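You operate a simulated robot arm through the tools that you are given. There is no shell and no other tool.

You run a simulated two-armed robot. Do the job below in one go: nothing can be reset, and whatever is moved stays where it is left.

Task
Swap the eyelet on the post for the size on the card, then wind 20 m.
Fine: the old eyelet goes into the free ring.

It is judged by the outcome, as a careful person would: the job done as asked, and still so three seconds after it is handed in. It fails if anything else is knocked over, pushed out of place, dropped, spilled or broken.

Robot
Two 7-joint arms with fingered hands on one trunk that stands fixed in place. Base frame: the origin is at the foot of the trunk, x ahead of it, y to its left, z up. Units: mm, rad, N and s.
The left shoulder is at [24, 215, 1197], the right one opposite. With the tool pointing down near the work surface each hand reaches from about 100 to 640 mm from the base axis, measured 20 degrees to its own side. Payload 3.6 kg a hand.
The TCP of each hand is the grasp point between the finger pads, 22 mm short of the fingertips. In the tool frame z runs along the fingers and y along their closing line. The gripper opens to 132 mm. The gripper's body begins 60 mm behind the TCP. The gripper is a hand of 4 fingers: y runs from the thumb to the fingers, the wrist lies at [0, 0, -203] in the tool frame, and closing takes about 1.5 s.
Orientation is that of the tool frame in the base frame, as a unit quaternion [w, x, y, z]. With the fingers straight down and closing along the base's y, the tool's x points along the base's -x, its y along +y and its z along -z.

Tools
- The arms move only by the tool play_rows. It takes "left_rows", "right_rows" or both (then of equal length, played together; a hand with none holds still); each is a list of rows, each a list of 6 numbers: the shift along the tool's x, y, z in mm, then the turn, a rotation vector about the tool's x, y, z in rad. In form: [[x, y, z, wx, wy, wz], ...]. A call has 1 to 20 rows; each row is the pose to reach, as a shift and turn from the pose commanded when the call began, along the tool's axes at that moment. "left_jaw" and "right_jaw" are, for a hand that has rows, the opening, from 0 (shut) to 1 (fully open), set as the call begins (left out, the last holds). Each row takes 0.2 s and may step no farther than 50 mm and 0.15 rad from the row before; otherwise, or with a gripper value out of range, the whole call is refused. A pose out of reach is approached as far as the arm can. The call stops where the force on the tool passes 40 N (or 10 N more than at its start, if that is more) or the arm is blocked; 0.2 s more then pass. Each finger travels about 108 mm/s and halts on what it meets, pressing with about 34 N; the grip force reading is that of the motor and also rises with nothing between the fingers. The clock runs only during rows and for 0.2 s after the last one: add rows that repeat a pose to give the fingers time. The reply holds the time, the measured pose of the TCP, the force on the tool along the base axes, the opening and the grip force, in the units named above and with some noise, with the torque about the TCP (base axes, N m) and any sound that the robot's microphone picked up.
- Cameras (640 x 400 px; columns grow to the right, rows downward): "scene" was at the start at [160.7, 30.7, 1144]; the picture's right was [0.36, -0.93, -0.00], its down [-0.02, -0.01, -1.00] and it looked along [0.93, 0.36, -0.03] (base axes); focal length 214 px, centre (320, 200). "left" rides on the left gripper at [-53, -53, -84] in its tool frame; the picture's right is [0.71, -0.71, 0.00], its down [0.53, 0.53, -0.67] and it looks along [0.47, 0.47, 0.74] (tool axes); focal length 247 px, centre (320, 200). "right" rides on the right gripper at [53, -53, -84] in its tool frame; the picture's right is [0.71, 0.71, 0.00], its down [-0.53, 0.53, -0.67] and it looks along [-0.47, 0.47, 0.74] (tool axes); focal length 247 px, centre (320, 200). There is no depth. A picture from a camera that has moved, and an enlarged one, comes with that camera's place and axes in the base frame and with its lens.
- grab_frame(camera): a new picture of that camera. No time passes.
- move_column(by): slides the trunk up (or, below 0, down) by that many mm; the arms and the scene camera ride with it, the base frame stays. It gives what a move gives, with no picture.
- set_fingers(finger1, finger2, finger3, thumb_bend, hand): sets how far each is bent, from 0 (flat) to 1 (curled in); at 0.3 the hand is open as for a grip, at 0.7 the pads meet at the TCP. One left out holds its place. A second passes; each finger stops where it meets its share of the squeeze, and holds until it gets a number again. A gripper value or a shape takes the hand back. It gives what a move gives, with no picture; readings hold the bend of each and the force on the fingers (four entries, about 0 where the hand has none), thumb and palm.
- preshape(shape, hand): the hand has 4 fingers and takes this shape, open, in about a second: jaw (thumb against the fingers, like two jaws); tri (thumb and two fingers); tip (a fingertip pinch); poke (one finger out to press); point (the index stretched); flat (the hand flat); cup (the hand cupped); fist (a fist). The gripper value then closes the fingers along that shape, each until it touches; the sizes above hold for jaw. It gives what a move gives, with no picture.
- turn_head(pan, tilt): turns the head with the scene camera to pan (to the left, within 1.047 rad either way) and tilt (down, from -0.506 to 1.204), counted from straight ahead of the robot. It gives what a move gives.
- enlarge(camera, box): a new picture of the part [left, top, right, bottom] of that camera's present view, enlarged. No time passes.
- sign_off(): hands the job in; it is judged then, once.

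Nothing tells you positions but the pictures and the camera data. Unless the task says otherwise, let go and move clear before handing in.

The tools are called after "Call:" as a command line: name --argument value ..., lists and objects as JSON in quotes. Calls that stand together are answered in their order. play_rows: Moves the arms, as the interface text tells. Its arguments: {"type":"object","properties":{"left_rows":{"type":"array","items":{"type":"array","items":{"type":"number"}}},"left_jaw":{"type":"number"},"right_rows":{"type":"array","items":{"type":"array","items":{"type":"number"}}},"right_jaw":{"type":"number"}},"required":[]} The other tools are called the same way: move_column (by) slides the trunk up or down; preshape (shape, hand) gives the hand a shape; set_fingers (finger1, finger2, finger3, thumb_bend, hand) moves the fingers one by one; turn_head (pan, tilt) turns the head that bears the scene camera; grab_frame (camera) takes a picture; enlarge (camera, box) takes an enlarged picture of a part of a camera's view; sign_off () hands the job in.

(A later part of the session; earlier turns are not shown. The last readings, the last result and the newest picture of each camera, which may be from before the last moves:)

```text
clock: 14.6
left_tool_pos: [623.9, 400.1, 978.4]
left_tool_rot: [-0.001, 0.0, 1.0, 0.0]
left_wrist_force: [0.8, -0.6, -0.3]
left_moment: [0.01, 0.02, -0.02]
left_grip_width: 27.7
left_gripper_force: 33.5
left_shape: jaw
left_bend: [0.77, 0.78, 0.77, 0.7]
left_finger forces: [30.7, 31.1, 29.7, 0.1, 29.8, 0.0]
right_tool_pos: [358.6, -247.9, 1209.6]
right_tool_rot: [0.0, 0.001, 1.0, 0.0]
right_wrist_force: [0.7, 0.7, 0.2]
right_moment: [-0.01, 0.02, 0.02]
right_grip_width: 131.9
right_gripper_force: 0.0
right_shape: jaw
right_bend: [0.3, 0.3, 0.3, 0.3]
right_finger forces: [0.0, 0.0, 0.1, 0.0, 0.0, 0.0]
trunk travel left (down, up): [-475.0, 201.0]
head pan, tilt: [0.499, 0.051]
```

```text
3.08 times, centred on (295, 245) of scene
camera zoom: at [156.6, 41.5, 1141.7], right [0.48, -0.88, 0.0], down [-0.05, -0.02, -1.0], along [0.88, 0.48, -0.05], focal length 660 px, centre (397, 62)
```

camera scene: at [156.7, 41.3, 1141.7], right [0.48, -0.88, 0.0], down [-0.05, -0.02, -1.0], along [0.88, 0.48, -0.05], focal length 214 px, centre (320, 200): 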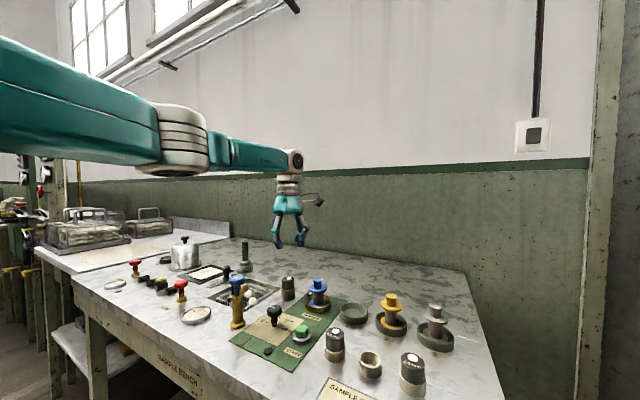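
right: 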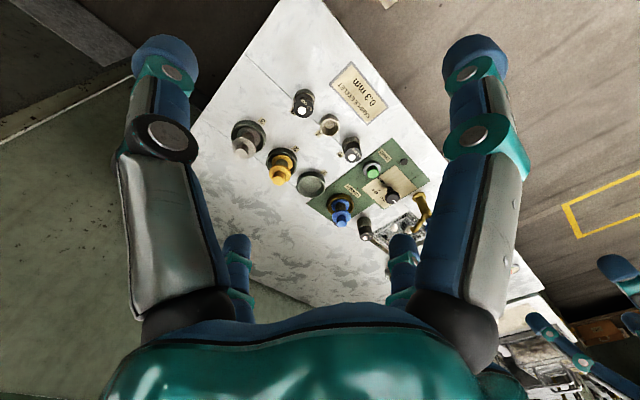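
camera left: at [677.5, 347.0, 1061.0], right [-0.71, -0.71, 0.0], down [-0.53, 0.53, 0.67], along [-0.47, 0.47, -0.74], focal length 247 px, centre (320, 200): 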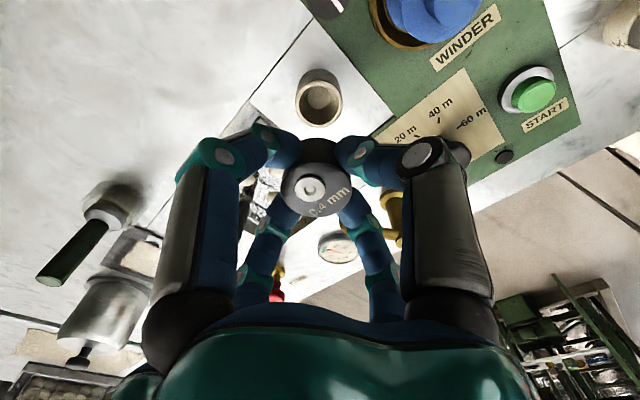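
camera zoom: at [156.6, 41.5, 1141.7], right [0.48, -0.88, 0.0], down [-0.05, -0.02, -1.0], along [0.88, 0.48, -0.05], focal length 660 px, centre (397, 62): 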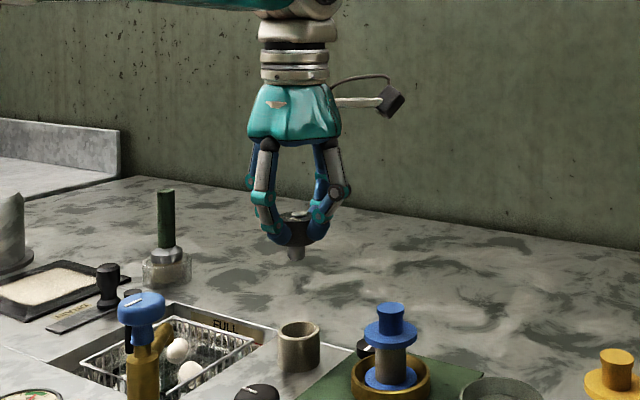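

The old eyelet is off the post; it has a narrower plug beneath. Let me zoom in on the plug and the post's socket.

Call:
enlarge --camera "scene" --box '[282, 220, 312, 250]'

Call:
enlarge --camera "left" --box '[280, 50, 360, 140]'

Call:
enlarge --camera "left" --box '[260, 110, 380, 230]'

```text
13.33 times, centred on (297, 235) of scene
camera zoom: at [156.6, 41.5, 1141.7], right [0.48, -0.88, 0.0], down [-0.05, -0.02, -1.0], along [0.88, 0.48, -0.05], focal length 2860 px, centre (627, -267)
```

zoom: 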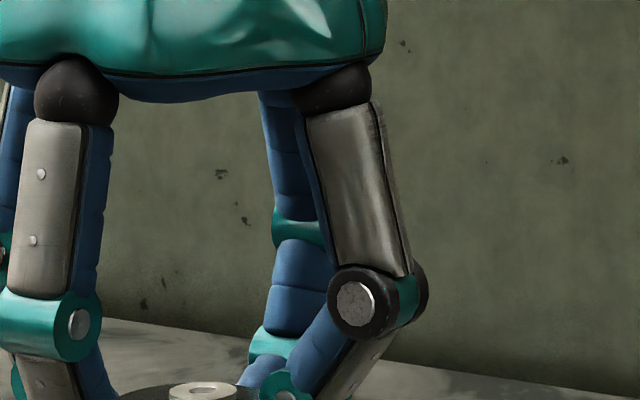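

```text
4.44 times, centred on (320, 95) of left
camera zoom: at [677.5, 347.0, 1061.0], right [-0.71, -0.71, 0.0], down [-0.53, 0.53, 0.67], along [-0.47, 0.47, -0.74], focal length 1098 px, centre (320, 667)
```

zoom: 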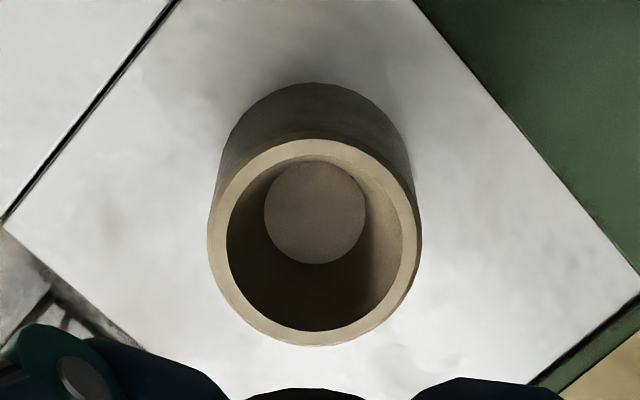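

```text
3.33 times, centred on (320, 170) of left
camera zoom: at [677.5, 347.0, 1061.0], right [-0.71, -0.71, 0.0], down [-0.53, 0.53, 0.67], along [-0.47, 0.47, -0.74], focal length 823 px, centre (320, 300)
```

zoom: 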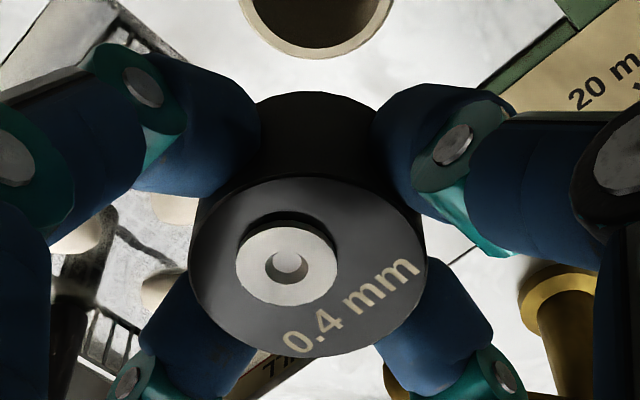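

Call:
enlarge --camera "scene" --box '[275, 240, 315, 275]'

Call:
enlarge --camera "scene" --box '[275, 255, 315, 310]'

```text
11.43 times, centred on (295, 258) of scene
camera zoom: at [156.6, 41.5, 1141.7], right [0.48, -0.88, 0.0], down [-0.05, -0.02, -1.0], along [0.88, 0.48, -0.05], focal length 2451 px, centre (606, -457)
```

zoom: 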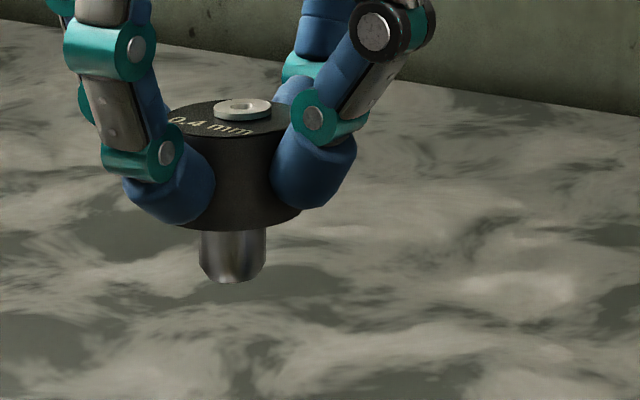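

```text
7.27 times, centred on (295, 282) of scene
camera zoom: at [156.6, 41.5, 1141.7], right [0.48, -0.88, 0.0], down [-0.05, -0.02, -1.0], along [0.88, 0.48, -0.05], focal length 1560 px, centre (502, -400)
```

zoom: 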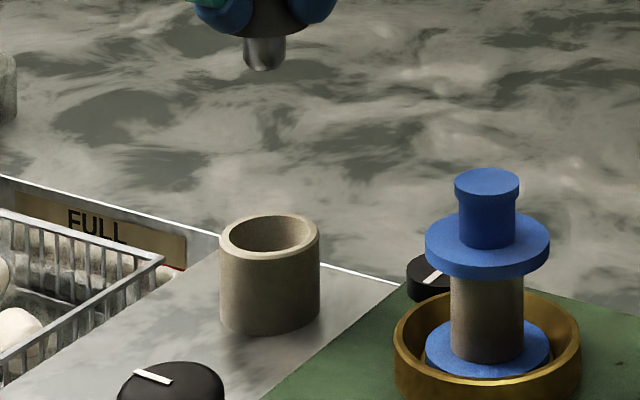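

The plug (about 15 mm) fits a tapered bore, so placement tolerates a few mm. I'll carry the 0.4 eyelet at this height over toward free ring 2 and then measure the ring with the wrist camera.

Call:
play_rows --left_rows '[[10, -20, 0, 0, 0, 0], [23, -48, 0, 0, 0, 0], [37, -77, 0, 0, 0, 0], [52, -108, 0, 0, 0, 0], [67, -139, 0, 0, 0, 0], [82, -170, 0, 0, 0, 0], [97, -201, 0, 0, 0, 0], [110, -228, 0, 0, 0, 0], [121, -251, 0, 0, 0, 0], [127, -264, 0, 0, 0, 0], [130, -270, 0, 0, 0, 0], [130, -270, 0, 0, 0, 0]]'

Call:
turn_head --pan 0.2 --tilt 0.5

Call:
grab_frame --camera "left"

Call:
grab_frame --camera "scene"

```text
clock: 17.1
left_tool_pos: [493.0, 128.7, 979.0]
left_tool_rot: [-0.001, 0.0, 1.0, 0.0]
left_wrist_force: [0.2, -0.3, -0.1]
left_moment: [-0.02, 0.03, 0.0]
left_grip_width: 27.4
left_gripper_force: 33.8
left_shape: jaw
left_bend: [0.77, 0.78, 0.77, 0.7]
left_finger forces: [31.1, 30.9, 29.6, 0.0, 29.9, 0.1]
right_tool_pos: [357.5, -248.3, 1209.5]
right_tool_rot: [-0.001, 0.0, 1.0, 0.0]
right_wrist_force: [0.2, -0.2, 0.3]
right_moment: [0.03, 0.03, -0.01]
right_grip_width: 132.0
right_gripper_force: 0.1
right_shape: jaw
right_bend: [0.3, 0.3, 0.3, 0.3]
right_finger forces: [0.0, 0.0, 0.0, 0.0, 0.1, 0.1]
trunk travel left (down, up): [-475.0, 201.0]
head pan, tilt: [0.499, 0.051]
```

```text
clock: 18.1
left_tool_pos: [493.6, 130.0, 978.6]
left_tool_rot: [-0.001, 0.0, 1.0, 0.0]
left_wrist_force: [0.0, -0.5, 0.3]
left_moment: [-0.04, 0.03, -0.03]
left_grip_width: 27.7
left_gripper_force: 34.3
left_shape: jaw
left_bend: [0.77, 0.78, 0.77, 0.7]
left_finger forces: [31.2, 30.8, 29.6, 0.0, 29.7, 0.0]
right_tool_pos: [357.2, -249.4, 1208.5]
right_tool_rot: [-0.001, 0.0, 1.0, 0.0]
right_wrist_force: [-0.8, 0.6, 0.4]
right_moment: [0.0, -0.02, -0.03]
right_grip_width: 131.9
right_gripper_force: 0.0
right_shape: jaw
right_bend: [0.3, 0.3, 0.3, 0.3]
right_finger forces: [0.1, 0.0, 0.0, 0.1, 0.0, 0.1]
trunk travel left (down, up): [-475.0, 201.0]
head pan, tilt: [0.201, 0.499]
```

```text
taken
camera left: at [547.4, 76.4, 1061.5], right [-0.71, -0.71, 0.0], down [-0.53, 0.53, 0.67], along [-0.47, 0.47, -0.74], focal length 247 px, centre (320, 200)
```

left: 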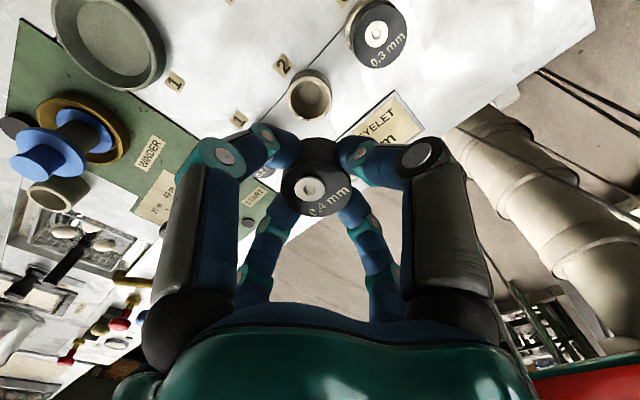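

```text
taken
camera scene: at [165.6, 15.9, 1100.2], right [0.2, -0.98, 0.0], down [-0.47, -0.1, -0.88], along [0.86, 0.18, -0.48], focal length 214 px, centre (320, 200)
```

scene: 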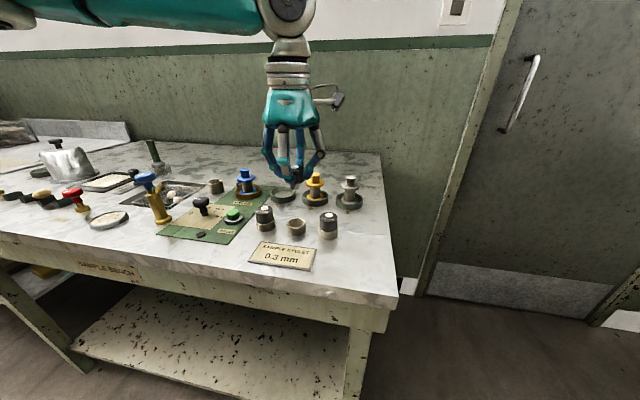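

Call:
enlarge --camera "left" --box '[270, 50, 350, 140]'

Call:
enlarge --camera "scene" --box '[250, 140, 350, 250]'

Call:
enlarge --camera "left" --box '[330, 0, 420, 80]'

```text
4.44 times, centred on (310, 95) of left
camera zoom: at [547.4, 76.4, 1061.5], right [-0.71, -0.71, 0.0], down [-0.53, 0.53, 0.67], along [-0.47, 0.47, -0.74], focal length 1098 px, centre (364, 667)
```

zoom: 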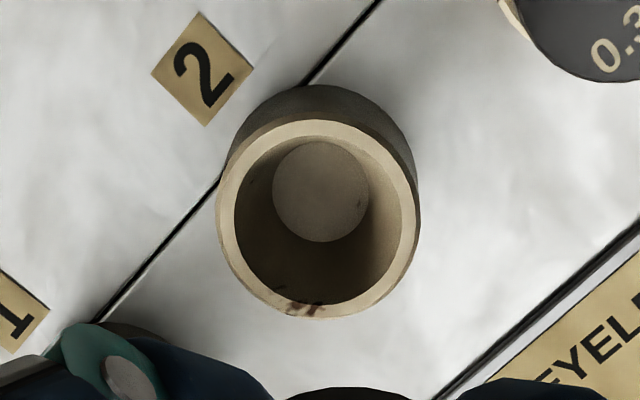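

```text
3.64 times, centred on (300, 195) of scene
camera zoom: at [165.6, 15.9, 1100.2], right [0.2, -0.98, 0.0], down [-0.47, -0.1, -0.88], along [0.86, 0.18, -0.48], focal length 780 px, centre (393, 218)
```

zoom: 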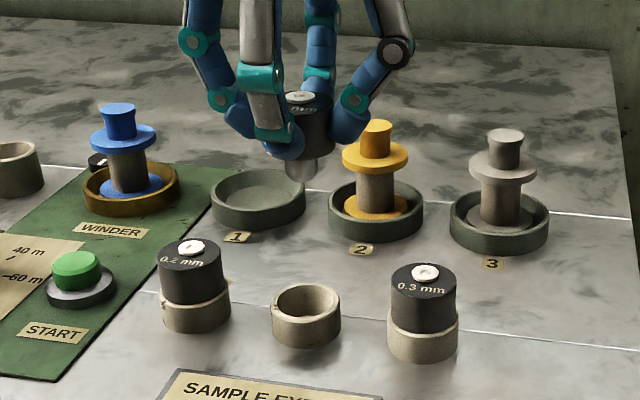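

```text
5.00 times, centred on (375, 40) of left
camera zoom: at [547.4, 76.4, 1061.5], right [-0.71, -0.71, 0.0], down [-0.53, 0.53, 0.67], along [-0.47, 0.47, -0.74], focal length 1235 px, centre (45, 1000)
```

zoom: 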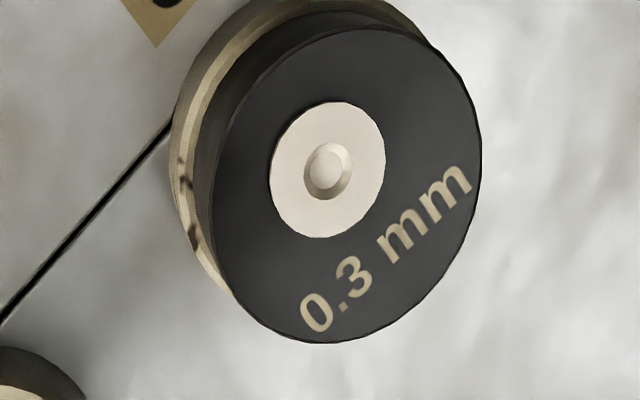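

Free ring centre measured at (501.4, 134.3), rim z ≈ 858.5. I'll centre over it and lower to just above, then recheck.

Call:
play_rows --left_rows '[[-5.4, 4.2, 0, 0, 0, 0], [-5.4, 4.2, 15, 0, 0, 0], [-5.4, 4.2, 30, 0, 0, 0], [-5.4, 4.2, 45, 0, 0, 0], [-5.4, 4.2, 55, 0, 0, 0], [-5.4, 4.2, 55, 0, 0, 0]]'

Call:
grab_frame --camera "left"

Call:
enlarge --camera "scene" --box '[260, 150, 350, 250]'

Call:
enlarge --camera "left" --box '[260, 70, 380, 230]'

```text
clock: 19.4
left_tool_pos: [498.8, 133.7, 923.9]
left_tool_rot: [0.0, 0.0, 1.0, -0.001]
left_wrist_force: [0.2, -0.2, 0.0]
left_moment: [0.0, 0.0, 0.02]
left_grip_width: 28.0
left_gripper_force: 33.3
left_shape: jaw
left_bend: [0.77, 0.78, 0.77, 0.7]
left_finger forces: [31.1, 31.1, 29.6, 0.0, 29.7, 0.0]
right_tool_pos: [358.9, -249.0, 1209.6]
right_tool_rot: [-0.001, 0.001, 1.0, 0.0]
right_wrist_force: [-0.1, -0.6, 0.1]
right_moment: [0.02, -0.02, 0.02]
right_grip_width: 131.9
right_gripper_force: 0.0
right_shape: jaw
right_bend: [0.3, 0.3, 0.3, 0.3]
right_finger forces: [0.0, 0.0, 0.0, 0.0, 0.1, 0.0]
trunk travel left (down, up): [-475.0, 201.0]
head pan, tilt: [0.201, 0.499]
```

```text
taken
camera left: at [552.8, 81.0, 1006.4], right [-0.71, -0.71, 0.0], down [-0.53, 0.53, 0.67], along [-0.47, 0.47, -0.74], focal length 247 px, centre (320, 200)
```

left: 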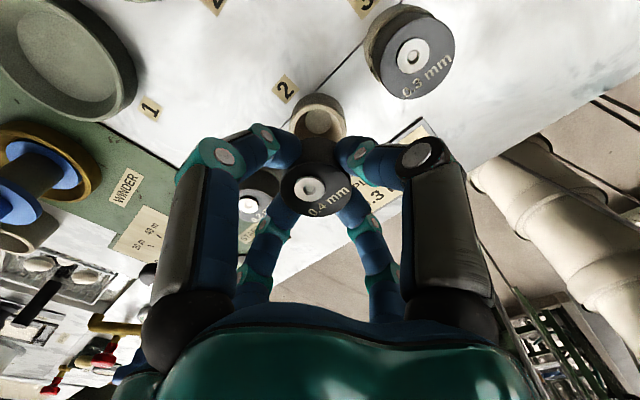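

```text
4.00 times, centred on (305, 200) of scene
camera zoom: at [165.5, 15.8, 1100.2], right [0.2, -0.98, 0.0], down [-0.47, -0.1, -0.88], along [0.86, 0.17, -0.48], focal length 858 px, centre (380, 200)
```

zoom: 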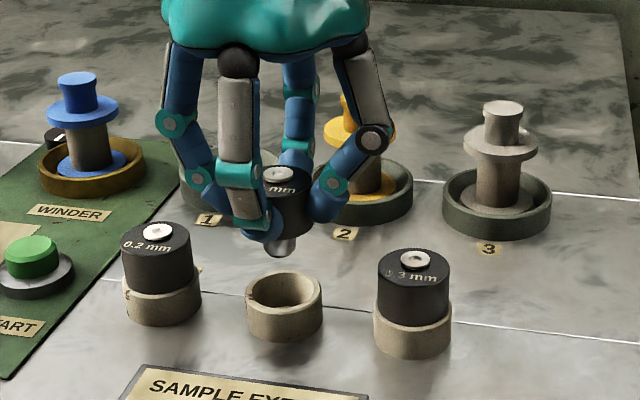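

```text
2.50 times, centred on (320, 150) of left
camera zoom: at [552.8, 81.0, 1006.4], right [-0.71, -0.71, 0.0], down [-0.53, 0.53, 0.67], along [-0.47, 0.47, -0.74], focal length 617 px, centre (320, 325)
```

zoom: 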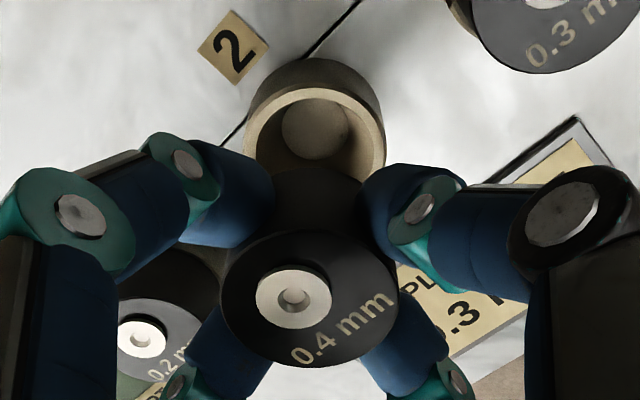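

Aligned within about a millimetre. Lowering toward the rim, then creeping the last bit.

Call:
play_rows --left_rows '[[0, 0, 10, 0, 0, 0], [0, 0, 20, 0, 0, 0], [0, 0, 28, 0, 0, 0], [0, 0, 32, 0, 0, 0], [0, 0, 33, 0, 0, 0], [0, 0, 33, 0, 0, 0]]'

Call:
enlarge --camera "scene" --box '[275, 180, 325, 250]'

Call:
grab_frame --camera "left"

```text
clock: 20.9
left_tool_pos: [497.2, 135.4, 889.9]
left_tool_rot: [0.0, 0.0, 1.0, 0.0]
left_wrist_force: [-0.5, -0.3, -0.3]
left_moment: [0.0, -0.02, 0.03]
left_grip_width: 27.7
left_gripper_force: 33.5
left_shape: jaw
left_bend: [0.77, 0.78, 0.77, 0.7]
left_finger forces: [31.3, 31.2, 29.5, 0.0, 29.7, 0.1]
right_tool_pos: [356.9, -248.7, 1210.0]
right_tool_rot: [0.0, 0.001, 1.0, 0.0]
right_wrist_force: [-0.5, 0.3, 0.4]
right_moment: [0.0, -0.01, -0.04]
right_grip_width: 131.9
right_gripper_force: 0.0
right_shape: jaw
right_bend: [0.3, 0.3, 0.3, 0.3]
right_finger forces: [0.0, 0.1, 0.0, 0.0, 0.0, 0.0]
trunk travel left (down, up): [-475.0, 201.0]
head pan, tilt: [0.201, 0.499]
```

```text
5.71 times, centred on (300, 215) of scene
camera zoom: at [165.6, 15.9, 1100.1], right [0.2, -0.98, 0.0], down [-0.47, -0.1, -0.88], along [0.86, 0.17, -0.48], focal length 1226 px, centre (434, 114)
```

zoom: 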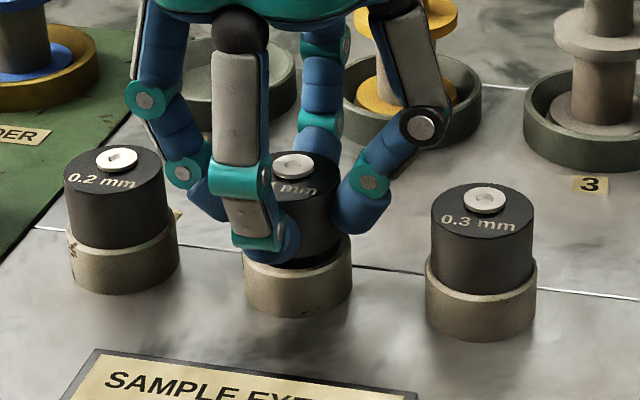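

```text
taken
camera left: at [552.5, 81.4, 973.0], right [-0.71, -0.71, 0.0], down [-0.53, 0.53, 0.67], along [-0.47, 0.47, -0.74], focal length 247 px, centre (320, 200)
```

left: 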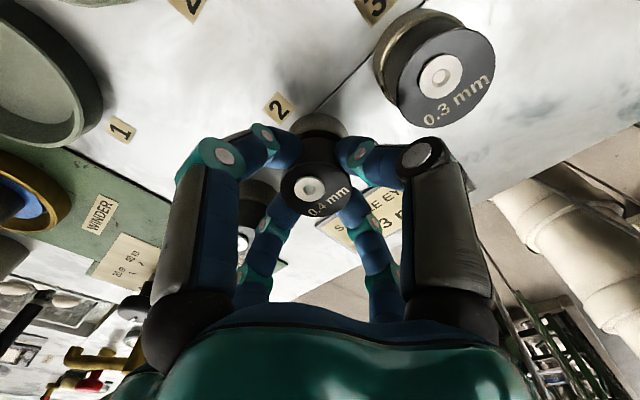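

Call:
play_rows --left_rows '[[0, 0, 0.7, 0, 0, 0], [0, 0, 1.4, 0, 0, 0], [0, 0, 2, 0, 0, 0], [0, 0, 2, 0, 0, 0]]'

Call:
enlarge --camera "scene" --box '[280, 200, 320, 245]'

```text
clock: 21.9
left_tool_pos: [499.2, 133.9, 888.2]
left_tool_rot: [0.001, 0.001, 1.0, 0.0]
left_wrist_force: [-0.2, 0.6, 0.2]
left_moment: [0.0, 0.01, -0.02]
left_grip_width: 27.5
left_gripper_force: 33.9
left_shape: jaw
left_bend: [0.77, 0.78, 0.77, 0.7]
left_finger forces: [31.4, 31.4, 29.6, 0.1, 29.7, 0.0]
right_tool_pos: [358.5, -248.7, 1210.0]
right_tool_rot: [-0.001, 0.001, 1.0, 0.0]
right_wrist_force: [1.0, -0.1, -0.6]
right_moment: [-0.02, 0.03, 0.01]
right_grip_width: 132.0
right_gripper_force: 0.0
right_shape: jaw
right_bend: [0.3, 0.3, 0.3, 0.3]
right_finger forces: [0.1, 0.0, 0.1, 0.0, 0.0, 0.1]
trunk travel left (down, up): [-475.0, 201.0]
head pan, tilt: [0.201, 0.499]
```

```text
8.89 times, centred on (300, 222) of scene
camera zoom: at [165.5, 15.9, 1100.1], right [0.2, -0.98, 0.0], down [-0.47, -0.1, -0.88], along [0.86, 0.17, -0.48], focal length 1906 px, centre (498, 0)
```

zoom: 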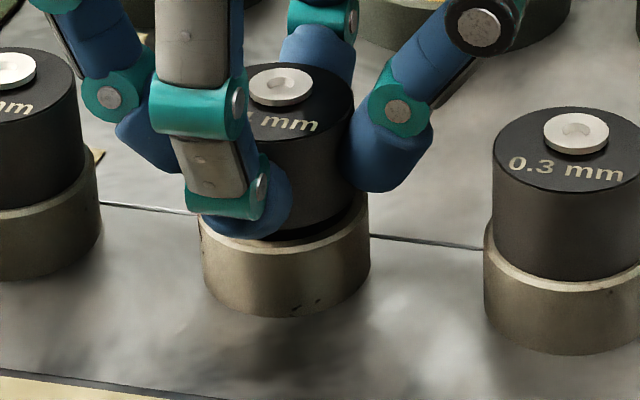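

Call:
play_rows --left_rows '[[0, 0, 0.5, 0, 0, 0], [0, 0, 1, 0, 0, 0], [0, 0, 1, 0, 0, 0]]'

Call:
enlarge --camera "scene" --box '[280, 200, 320, 245]'

```text
clock: 22.6
left_tool_pos: [499.1, 133.9, 887.2]
left_tool_rot: [-0.001, 0.0, 1.0, 0.0]
left_wrist_force: [0.3, 0.0, -0.9]
left_moment: [0.0, -0.02, -0.03]
left_grip_width: 27.6
left_gripper_force: 34.3
left_shape: jaw
left_bend: [0.77, 0.78, 0.77, 0.7]
left_finger forces: [31.3, 31.4, 29.7, 0.0, 29.8, 0.0]
right_tool_pos: [356.7, -248.0, 1209.5]
right_tool_rot: [-0.001, 0.001, 1.0, 0.0]
right_wrist_force: [-0.9, 0.2, -0.4]
right_moment: [0.0, 0.02, -0.01]
right_grip_width: 131.8
right_gripper_force: 0.0
right_shape: jaw
right_bend: [0.3, 0.3, 0.3, 0.3]
right_finger forces: [0.0, 0.0, 0.0, 0.1, 0.0, 0.1]
trunk travel left (down, up): [-475.0, 201.0]
head pan, tilt: [0.201, 0.499]
```

```text
8.89 times, centred on (300, 222) of scene
camera zoom: at [165.6, 15.9, 1100.1], right [0.2, -0.98, 0.0], down [-0.47, -0.1, -0.88], along [0.86, 0.17, -0.48], focal length 1906 px, centre (498, 0)
```

zoom: 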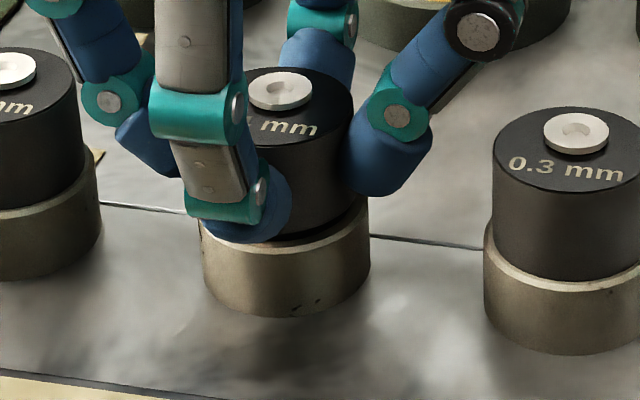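

Call:
play_rows --left_rows '[[0, 0, 0.5, 0, 0, 0], [0, 0, 1, 0, 0, 0], [0, 0, 1, 0, 0, 0]]'

Call:
enlarge --camera "scene" --box '[280, 200, 320, 245]'

```text
clock: 23.4
left_tool_pos: [499.6, 133.8, 885.4]
left_tool_rot: [0.0, 0.0, 1.0, 0.001]
left_wrist_force: [-0.3, -0.6, -0.1]
left_moment: [0.02, -0.01, 0.01]
left_grip_width: 27.8
left_gripper_force: 33.7
left_shape: jaw
left_bend: [0.77, 0.78, 0.77, 0.7]
left_finger forces: [31.3, 31.4, 29.7, 0.1, 29.6, 0.0]
right_tool_pos: [358.3, -248.9, 1209.3]
right_tool_rot: [-0.001, 0.001, 1.0, 0.0]
right_wrist_force: [0.1, 0.4, 0.5]
right_moment: [-0.01, 0.04, -0.01]
right_grip_width: 131.8
right_gripper_force: 0.1
right_shape: jaw
right_bend: [0.3, 0.3, 0.3, 0.3]
right_finger forces: [0.0, 0.0, 0.1, 0.0, 0.1, 0.0]
trunk travel left (down, up): [-475.0, 201.0]
head pan, tilt: [0.201, 0.499]
```

```text
8.89 times, centred on (300, 222) of scene
camera zoom: at [165.6, 15.9, 1100.1], right [0.2, -0.98, 0.0], down [-0.47, -0.1, -0.88], along [0.86, 0.17, -0.48], focal length 1906 px, centre (498, 0)
```

zoom: 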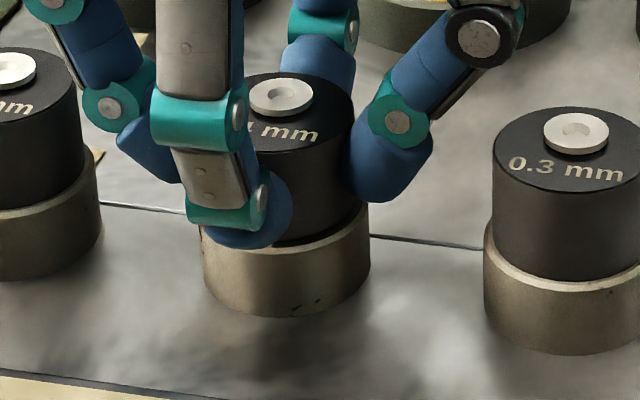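

Call:
enlarge --camera "scene" --box '[288, 204, 314, 238]'

Call:
enlarge --camera "left" --box '[260, 90, 380, 230]'

Call:
grab_frame --camera "right"

```text
11.76 times, centred on (301, 221) of scene
camera zoom: at [165.6, 15.9, 1100.1], right [0.2, -0.98, 0.0], down [-0.47, -0.1, -0.88], along [0.86, 0.17, -0.48], focal length 2523 px, centre (544, -47)
```

zoom: 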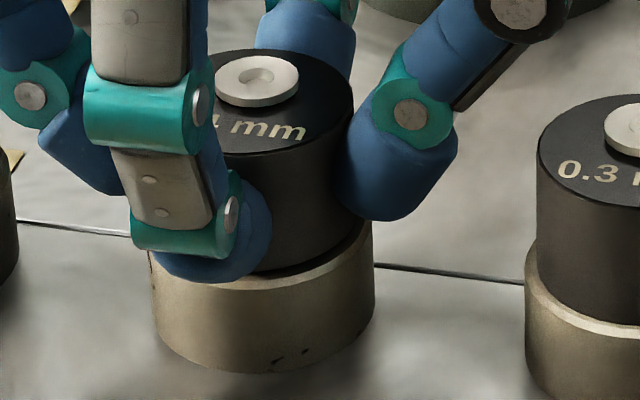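

```text
2.86 times, centred on (320, 160) of left
camera zoom: at [552.6, 81.0, 968.9], right [-0.71, -0.71, 0.0], down [-0.53, 0.53, 0.67], along [-0.47, 0.47, -0.74], focal length 706 px, centre (320, 314)
```

zoom: 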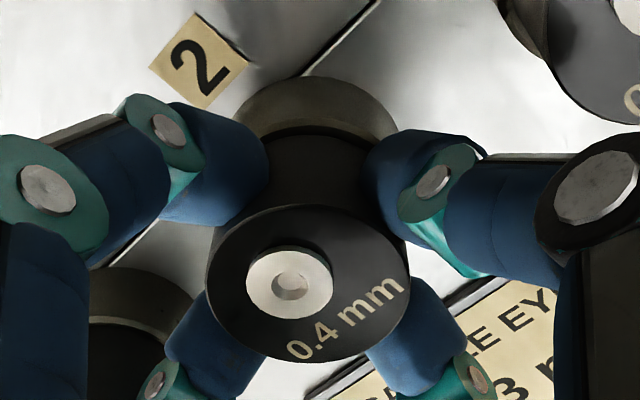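

```text
taken
camera right: at [305.1, -302.6, 1294.1], right [-0.71, 0.71, 0.0], down [0.53, 0.53, 0.67], along [0.47, 0.47, -0.74], focal length 247 px, centre (320, 200)
```

right: 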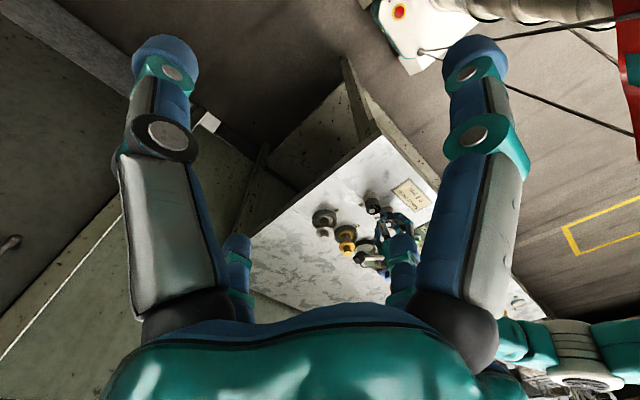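

Call:
play_rows --left_rows '[[0, 0, 0.5, 0, 0, 0], [0, 0, 1, 0, 0, 0], [0, 0, 1, 0, 0, 0]]'

Call:
enlarge --camera "scene" --box '[288, 204, 314, 238]'

```text
clock: 24.2
left_tool_pos: [499.1, 133.8, 885.3]
left_tool_rot: [-0.001, 0.0, 1.0, 0.001]
left_wrist_force: [0.2, 1.0, 0.3]
left_moment: [0.02, 0.01, 0.0]
left_grip_width: 27.4
left_gripper_force: 34.3
left_shape: jaw
left_bend: [0.77, 0.78, 0.77, 0.7]
left_finger forces: [31.4, 31.4, 29.7, 0.0, 29.7, 0.1]
right_tool_pos: [357.7, -248.1, 1208.6]
right_tool_rot: [0.0, 0.0, 1.0, 0.0]
right_wrist_force: [-0.3, -0.5, -0.1]
right_moment: [-0.02, -0.02, 0.01]
right_grip_width: 131.8
right_gripper_force: 0.1
right_shape: jaw
right_bend: [0.3, 0.3, 0.3, 0.3]
right_finger forces: [0.0, 0.1, 0.0, 0.1, 0.0, 0.0]
trunk travel left (down, up): [-475.0, 201.0]
head pan, tilt: [0.201, 0.499]
```

```text
11.76 times, centred on (301, 221) of scene
camera zoom: at [165.5, 15.9, 1100.1], right [0.2, -0.98, 0.0], down [-0.47, -0.1, -0.88], along [0.86, 0.17, -0.48], focal length 2523 px, centre (544, -47)
```

zoom: 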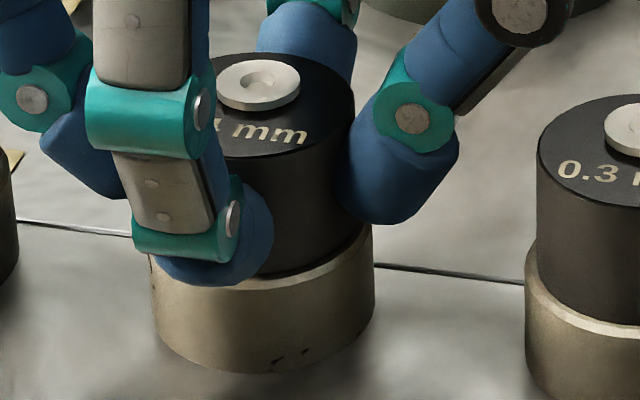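

Call:
play_rows --left_rows '[[0, 0, 0.5, 0, 0, 0], [0, 0, 1, 0, 0, 0], [0, 0, 1, 0, 0, 0]]'

Call:
enlarge --camera "scene" --box '[288, 204, 314, 238]'

```text
clock: 25.1
left_tool_pos: [499.2, 133.1, 885.1]
left_tool_rot: [-0.001, 0.001, 1.0, 0.0]
left_wrist_force: [-0.4, -0.6, 4.2]
left_moment: [0.06, -0.05, 0.01]
left_grip_width: 27.4
left_gripper_force: 34.1
left_shape: jaw
left_bend: [0.78, 0.78, 0.77, 0.7]
left_finger forces: [31.5, 31.8, 29.9, 0.0, 30.2, 0.0]
right_tool_pos: [356.8, -249.3, 1209.2]
right_tool_rot: [0.0, 0.001, 1.0, 0.001]
right_wrist_force: [0.2, 0.8, 0.8]
right_moment: [0.0, 0.03, 0.0]
right_grip_width: 131.7
right_gripper_force: 0.2
right_shape: jaw
right_bend: [0.3, 0.3, 0.3, 0.3]
right_finger forces: [0.0, 0.0, 0.0, 0.0, 0.0, 0.1]
trunk travel left (down, up): [-475.0, 201.0]
head pan, tilt: [0.201, 0.499]
```

```text
11.76 times, centred on (301, 221) of scene
camera zoom: at [165.1, 15.8, 1100.3], right [0.2, -0.98, 0.0], down [-0.47, -0.1, -0.88], along [0.86, 0.17, -0.48], focal length 2523 px, centre (544, -47)
```

zoom: 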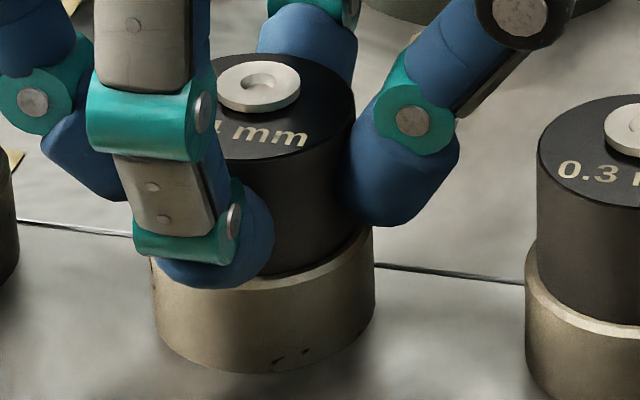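

Contact felt (4 N): the eyelet is seated. I'll open just enough to clear it.

Call:
play_rows --left_rows '[[0, 0, -0.3, 0, 0, 0], [0, 0, -0.3, 0, 0, 0], [0, 0, -0.3, 0, 0, 0], [0, 0, -0.3, 0, 0, 0]]' --left_jaw 0.36

Call:
enlarge --camera "scene" --box '[275, 190, 335, 250]'

Call:
grab_frame --camera "left"

```text
clock: 26.1
left_tool_pos: [498.7, 134.5, 884.1]
left_tool_rot: [0.0, 0.001, 1.0, 0.0]
left_wrist_force: [0.7, -0.4, 0.1]
left_moment: [0.0, -0.02, 0.0]
left_grip_width: 47.3
left_gripper_force: 0.0
left_shape: jaw
left_bend: [0.44, 0.44, 0.44, 0.7]
left_finger forces: [0.0, 0.1, 0.1, 0.1, 0.0, 0.0]
right_tool_pos: [357.1, -248.8, 1209.1]
right_tool_rot: [-0.001, 0.001, 1.0, 0.0]
right_wrist_force: [-0.8, -0.3, 0.2]
right_moment: [0.02, 0.01, 0.02]
right_grip_width: 132.1
right_gripper_force: 0.1
right_shape: jaw
right_bend: [0.3, 0.3, 0.3, 0.3]
right_finger forces: [0.1, 0.0, 0.0, 0.0, 0.0, 0.0]
trunk travel left (down, up): [-475.0, 201.0]
head pan, tilt: [0.201, 0.499]
```

```text
6.67 times, centred on (305, 220) of scene
camera zoom: at [165.5, 15.8, 1100.1], right [0.2, -0.98, 0.0], down [-0.47, -0.1, -0.88], along [0.86, 0.17, -0.48], focal length 1430 px, centre (420, 67)
```

zoom: 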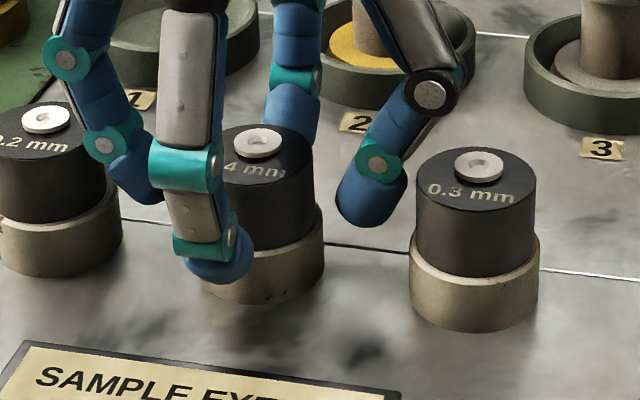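

```text
taken
camera left: at [552.7, 81.1, 967.4], right [-0.71, -0.71, 0.0], down [-0.53, 0.53, 0.67], along [-0.47, 0.47, -0.74], focal length 247 px, centre (320, 200)
```

left: 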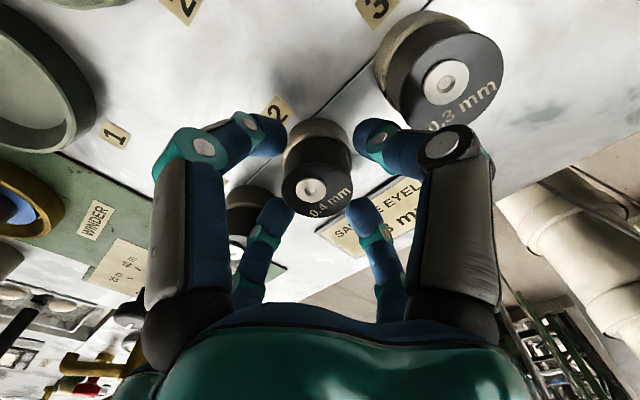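

The 0.4 mm eyelet now stands in ring 2. I'll rise straight up, shift above the 0.3 mm eyelet, and lower the trunk some to gain reach for the post later.

Call:
play_rows --left_rows '[[0, 0, -10, 0, 0, 0], [0, 0, -25, 0, 0, 0], [0, 0, -50, 0, 0, 0], [0, 0, -85, 0, 0, 0], [0, 0, -120, 0, 0, 0], [0, -20, -150, 0, 0, 0], [0, -50, -160, 0, 0, 0], [-1.6, -65, -160, 0, 0, 0], [-1.6, -65, -160, 0, 0, 0]]'

Call:
move_column --by -80

Call:
grab_frame --camera "left"

Call:
grab_frame --camera "scene"

```text
clock: 28.1
left_tool_pos: [499.3, 69.5, 1045.6]
left_tool_rot: [0.0, 0.0, 1.0, -0.001]
left_wrist_force: [-0.5, -0.2, 0.5]
left_moment: [0.02, 0.0, 0.0]
left_grip_width: 47.5
left_gripper_force: 0.1
left_shape: jaw
left_bend: [0.44, 0.44, 0.44, 0.7]
left_finger forces: [0.1, 0.1, 0.0, 0.0, 0.0, 0.0]
right_tool_pos: [357.6, -249.8, 1210.0]
right_tool_rot: [-0.001, 0.001, 1.0, 0.0]
right_wrist_force: [-0.2, -0.9, 0.0]
right_moment: [-0.02, -0.03, 0.01]
right_grip_width: 131.7
right_gripper_force: 0.0
right_shape: jaw
right_bend: [0.3, 0.3, 0.3, 0.3]
right_finger forces: [0.0, 0.1, 0.0, 0.0, 0.0, 0.0]
trunk travel left (down, up): [-475.0, 201.0]
head pan, tilt: [0.201, 0.499]
```

```text
clock: 29.2
left_tool_pos: [499.3, 68.7, 966.0]
left_tool_rot: [0.0, 0.0, 1.0, 0.0]
left_wrist_force: [0.9, -0.8, -0.2]
left_moment: [0.02, 0.0, 0.02]
left_grip_width: 47.3
left_gripper_force: 0.1
left_shape: jaw
left_bend: [0.44, 0.44, 0.44, 0.7]
left_finger forces: [0.0, 0.0, 0.0, 0.0, 0.0, 0.0]
right_tool_pos: [357.7, -249.0, 1131.2]
right_tool_rot: [0.0, 0.001, 1.0, 0.001]
right_wrist_force: [0.3, -0.2, -0.1]
right_moment: [-0.02, 0.0, 0.04]
right_grip_width: 131.6
right_gripper_force: 0.0
right_shape: jaw
right_bend: [0.3, 0.3, 0.3, 0.3]
right_finger forces: [0.0, 0.0, 0.1, 0.1, 0.1, 0.0]
trunk travel left (down, up): [-395.0, 281.0]
head pan, tilt: [0.201, 0.499]
```

```text
taken
camera left: at [554.0, 16.1, 1048.0], right [-0.71, -0.71, 0.0], down [-0.53, 0.53, 0.67], along [-0.47, 0.47, -0.74], focal length 247 px, centre (320, 200)
```

left: 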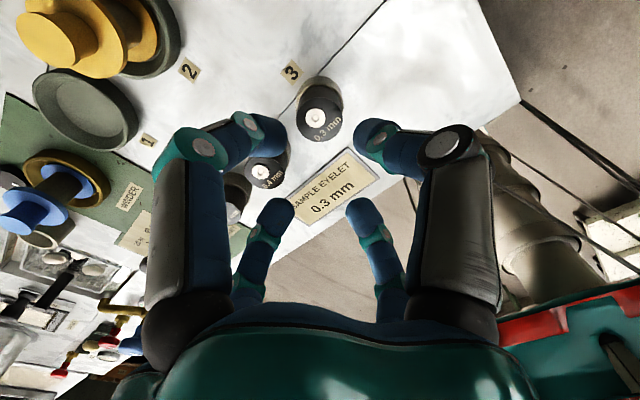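

```text
taken
camera scene: at [166.0, 15.9, 1018.5], right [0.2, -0.98, 0.0], down [-0.47, -0.1, -0.88], along [0.86, 0.17, -0.48], focal length 214 px, centre (320, 200)
```

scene: 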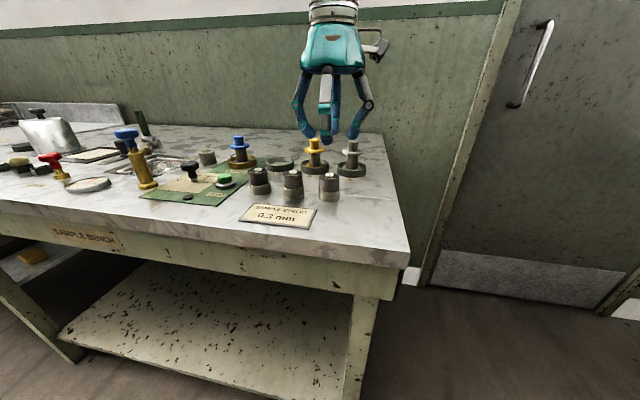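

Call:
enlarge --camera "left" --box '[280, 65, 360, 155]'

Call:
enlarge --camera "scene" --box '[230, 100, 380, 230]'

```text
4.44 times, centred on (320, 110) of left
camera zoom: at [554.0, 16.1, 1048.0], right [-0.71, -0.71, 0.0], down [-0.53, 0.53, 0.67], along [-0.47, 0.47, -0.74], focal length 1098 px, centre (320, 600)
```

zoom: 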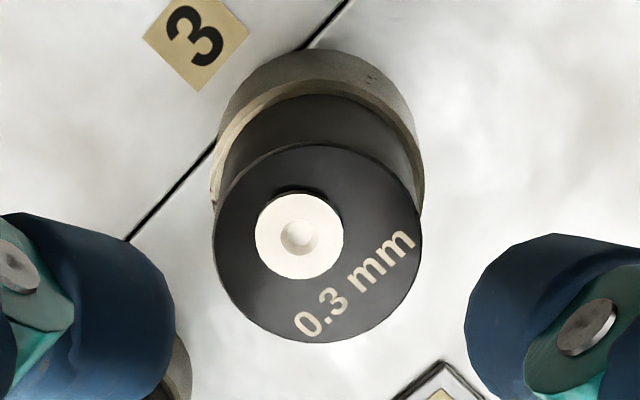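

```text
3.08 times, centred on (305, 165) of scene
camera zoom: at [166.0, 15.9, 1018.5], right [0.2, -0.98, 0.0], down [-0.47, -0.1, -0.88], along [0.86, 0.17, -0.48], focal length 660 px, centre (366, 308)
```

zoom: 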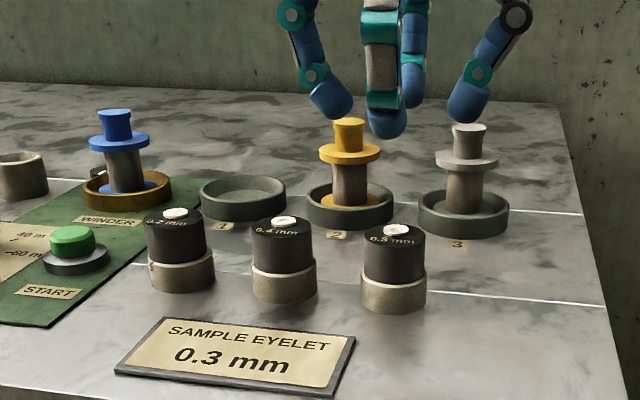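

Well centred over the 0.3 mm eyelet. Descending to grasp height.

Call:
play_rows --left_rows '[[-0.2, 0.4, 15, 0, 0, 0], [-0.2, 0.4, 32, 0, 0, 0], [-0.2, 0.4, 48, 0, 0, 0], [-0.2, 0.4, 60, 0, 0, 0], [-0.2, 0.4, 70, 0, 0, 0], [-0.2, 0.4, 77, 0, 0, 0], [-0.2, 0.4, 77, 0, 0, 0]]'

Call:
enlarge --camera "left" --box '[240, 100, 400, 240]'

Call:
enlarge --camera "scene" --box '[270, 120, 370, 220]'

```text
clock: 30.8
left_tool_pos: [500.6, 69.9, 887.2]
left_tool_rot: [-0.001, 0.0, 1.0, 0.0]
left_wrist_force: [0.8, 0.4, -0.1]
left_moment: [-0.02, -0.04, 0.01]
left_grip_width: 47.2
left_gripper_force: 0.2
left_shape: jaw
left_bend: [0.44, 0.44, 0.44, 0.7]
left_finger forces: [0.1, 0.0, 0.0, 0.0, 0.0, 0.0]
right_tool_pos: [358.2, -249.3, 1130.2]
right_tool_rot: [-0.001, 0.001, 1.0, 0.0]
right_wrist_force: [0.3, 0.5, -0.8]
right_moment: [0.01, 0.02, 0.0]
right_grip_width: 132.0
right_gripper_force: 0.0
right_shape: jaw
right_bend: [0.3, 0.3, 0.3, 0.3]
right_finger forces: [0.0, 0.0, 0.0, 0.0, 0.1, 0.0]
trunk travel left (down, up): [-395.0, 281.0]
head pan, tilt: [0.201, 0.499]
```

```text
2.86 times, centred on (320, 170) of left
camera zoom: at [554.5, 16.4, 970.1], right [-0.71, -0.71, 0.0], down [-0.53, 0.53, 0.67], along [-0.47, 0.47, -0.74], focal length 706 px, centre (320, 286)
```

zoom: 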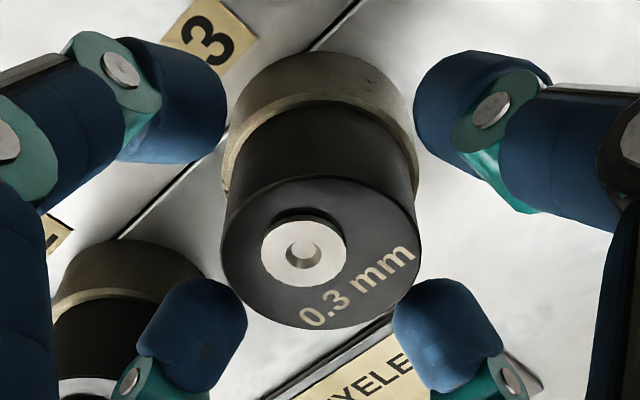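

```text
4.00 times, centred on (320, 170) of scene
camera zoom: at [166.3, 15.8, 1018.3], right [0.2, -0.98, 0.0], down [-0.47, -0.1, -0.88], along [0.86, 0.17, -0.48], focal length 858 px, centre (320, 320)
```

zoom: 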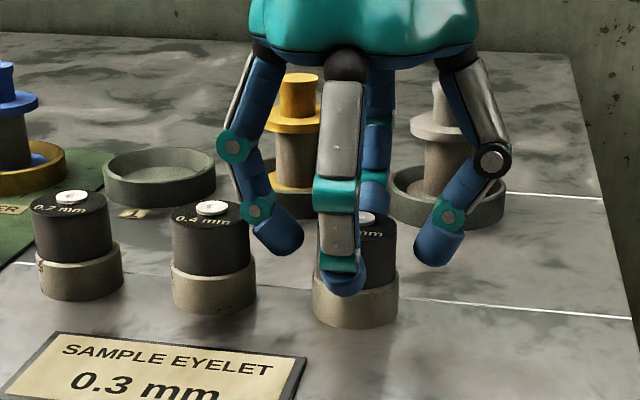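

Centred. Closing on the 0.3 mm eyelet.

Call:
play_rows --left_rows '[[0, 0, 0, 0, 0, 0], [0, 0, 0, 0, 0, 0], [0, 0, 0, 0, 0, 0], [0, 0, 0, 0, 0, 0], [0, 0, 0, 0, 0, 0], [0, 0, 0, 0, 0, 0]]' --left_jaw 0.0

Call:
play_rows --left_rows '[[0, 0, -4, 0, 0, 0], [0, 0, -10, 0, 0, 0], [0, 0, -20, 0, 0, 0], [0, 0, -35, 0, 0, 0], [0, 0, -50, 0, 0, 0], [0, 0, -65, 0, 0, 0], [0, 0, -80, 0, 0, 0], [0, 0, -92, 0, 0, 0], [0, 0, -92, 0, 0, 0]]'

Call:
enlarge --camera "scene" --box '[270, 80, 370, 220]'

Call:
enlarge --camera "left" --box '[260, 110, 380, 230]'

```text
clock: 32.2
left_tool_pos: [500.3, 69.1, 887.3]
left_tool_rot: [-0.001, 0.0, 1.0, 0.0]
left_wrist_force: [-0.5, 0.2, -0.1]
left_moment: [-0.02, 0.0, 0.03]
left_grip_width: 27.6
left_gripper_force: 34.2
left_shape: jaw
left_bend: [0.78, 0.77, 0.77, 0.7]
left_finger forces: [29.6, 30.9, 30.6, 0.1, 30.0, 0.0]
right_tool_pos: [358.1, -248.9, 1130.4]
right_tool_rot: [-0.001, 0.001, 1.0, -0.001]
right_wrist_force: [0.0, 0.6, 0.0]
right_moment: [0.01, 0.02, 0.0]
right_grip_width: 131.7
right_gripper_force: 0.0
right_shape: jaw
right_bend: [0.3, 0.3, 0.3, 0.3]
right_finger forces: [0.0, 0.1, 0.0, 0.0, 0.0, 0.0]
trunk travel left (down, up): [-395.0, 281.0]
head pan, tilt: [0.201, 0.499]
```

```text
clock: 34.2
left_tool_pos: [501.3, 69.5, 979.7]
left_tool_rot: [-0.001, 0.0, 1.0, -0.001]
left_wrist_force: [0.5, -0.3, -0.6]
left_moment: [-0.02, 0.0, -0.03]
left_grip_width: 27.6
left_gripper_force: 34.5
left_shape: jaw
left_bend: [0.78, 0.77, 0.77, 0.7]
left_finger forces: [29.5, 31.2, 30.7, 0.1, 30.0, 0.0]
right_tool_pos: [357.4, -248.6, 1130.2]
right_tool_rot: [-0.002, 0.001, 1.0, 0.0]
right_wrist_force: [0.0, 0.4, 0.1]
right_moment: [0.0, 0.01, 0.03]
right_grip_width: 132.2
right_gripper_force: 0.0
right_shape: jaw
right_bend: [0.3, 0.3, 0.3, 0.3]
right_finger forces: [0.0, 0.0, 0.1, 0.0, 0.0, 0.0]
trunk travel left (down, up): [-395.0, 281.0]
head pan, tilt: [0.201, 0.499]
```

```text
2.86 times, centred on (320, 150) of scene
camera zoom: at [166.4, 15.8, 1018.3], right [0.2, -0.98, 0.0], down [-0.47, -0.1, -0.88], along [0.86, 0.17, -0.48], focal length 613 px, centre (320, 343)
```

zoom: 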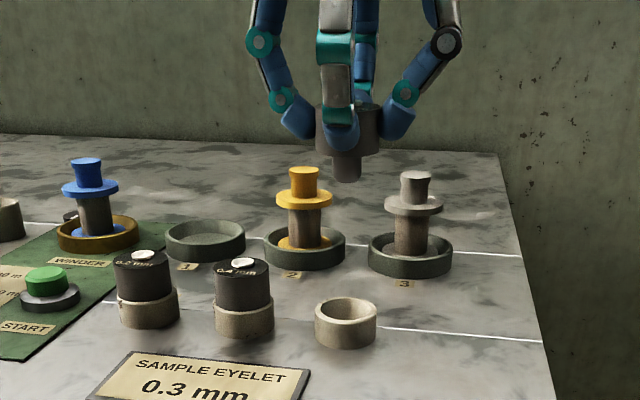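

```text
3.33 times, centred on (320, 170) of left
camera zoom: at [554.5, 16.7, 1062.9], right [-0.71, -0.71, 0.0], down [-0.53, 0.53, 0.67], along [-0.47, 0.47, -0.74], focal length 823 px, centre (320, 300)
```

zoom: 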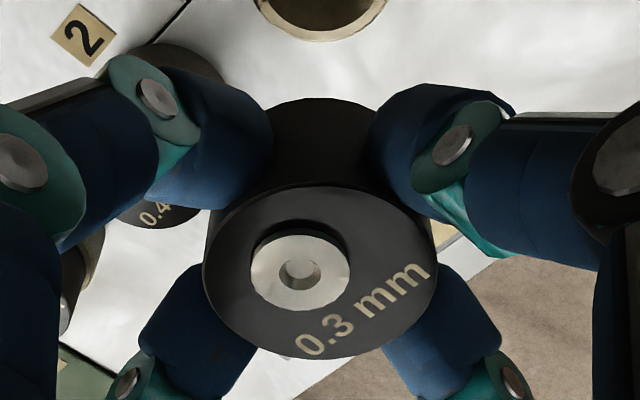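

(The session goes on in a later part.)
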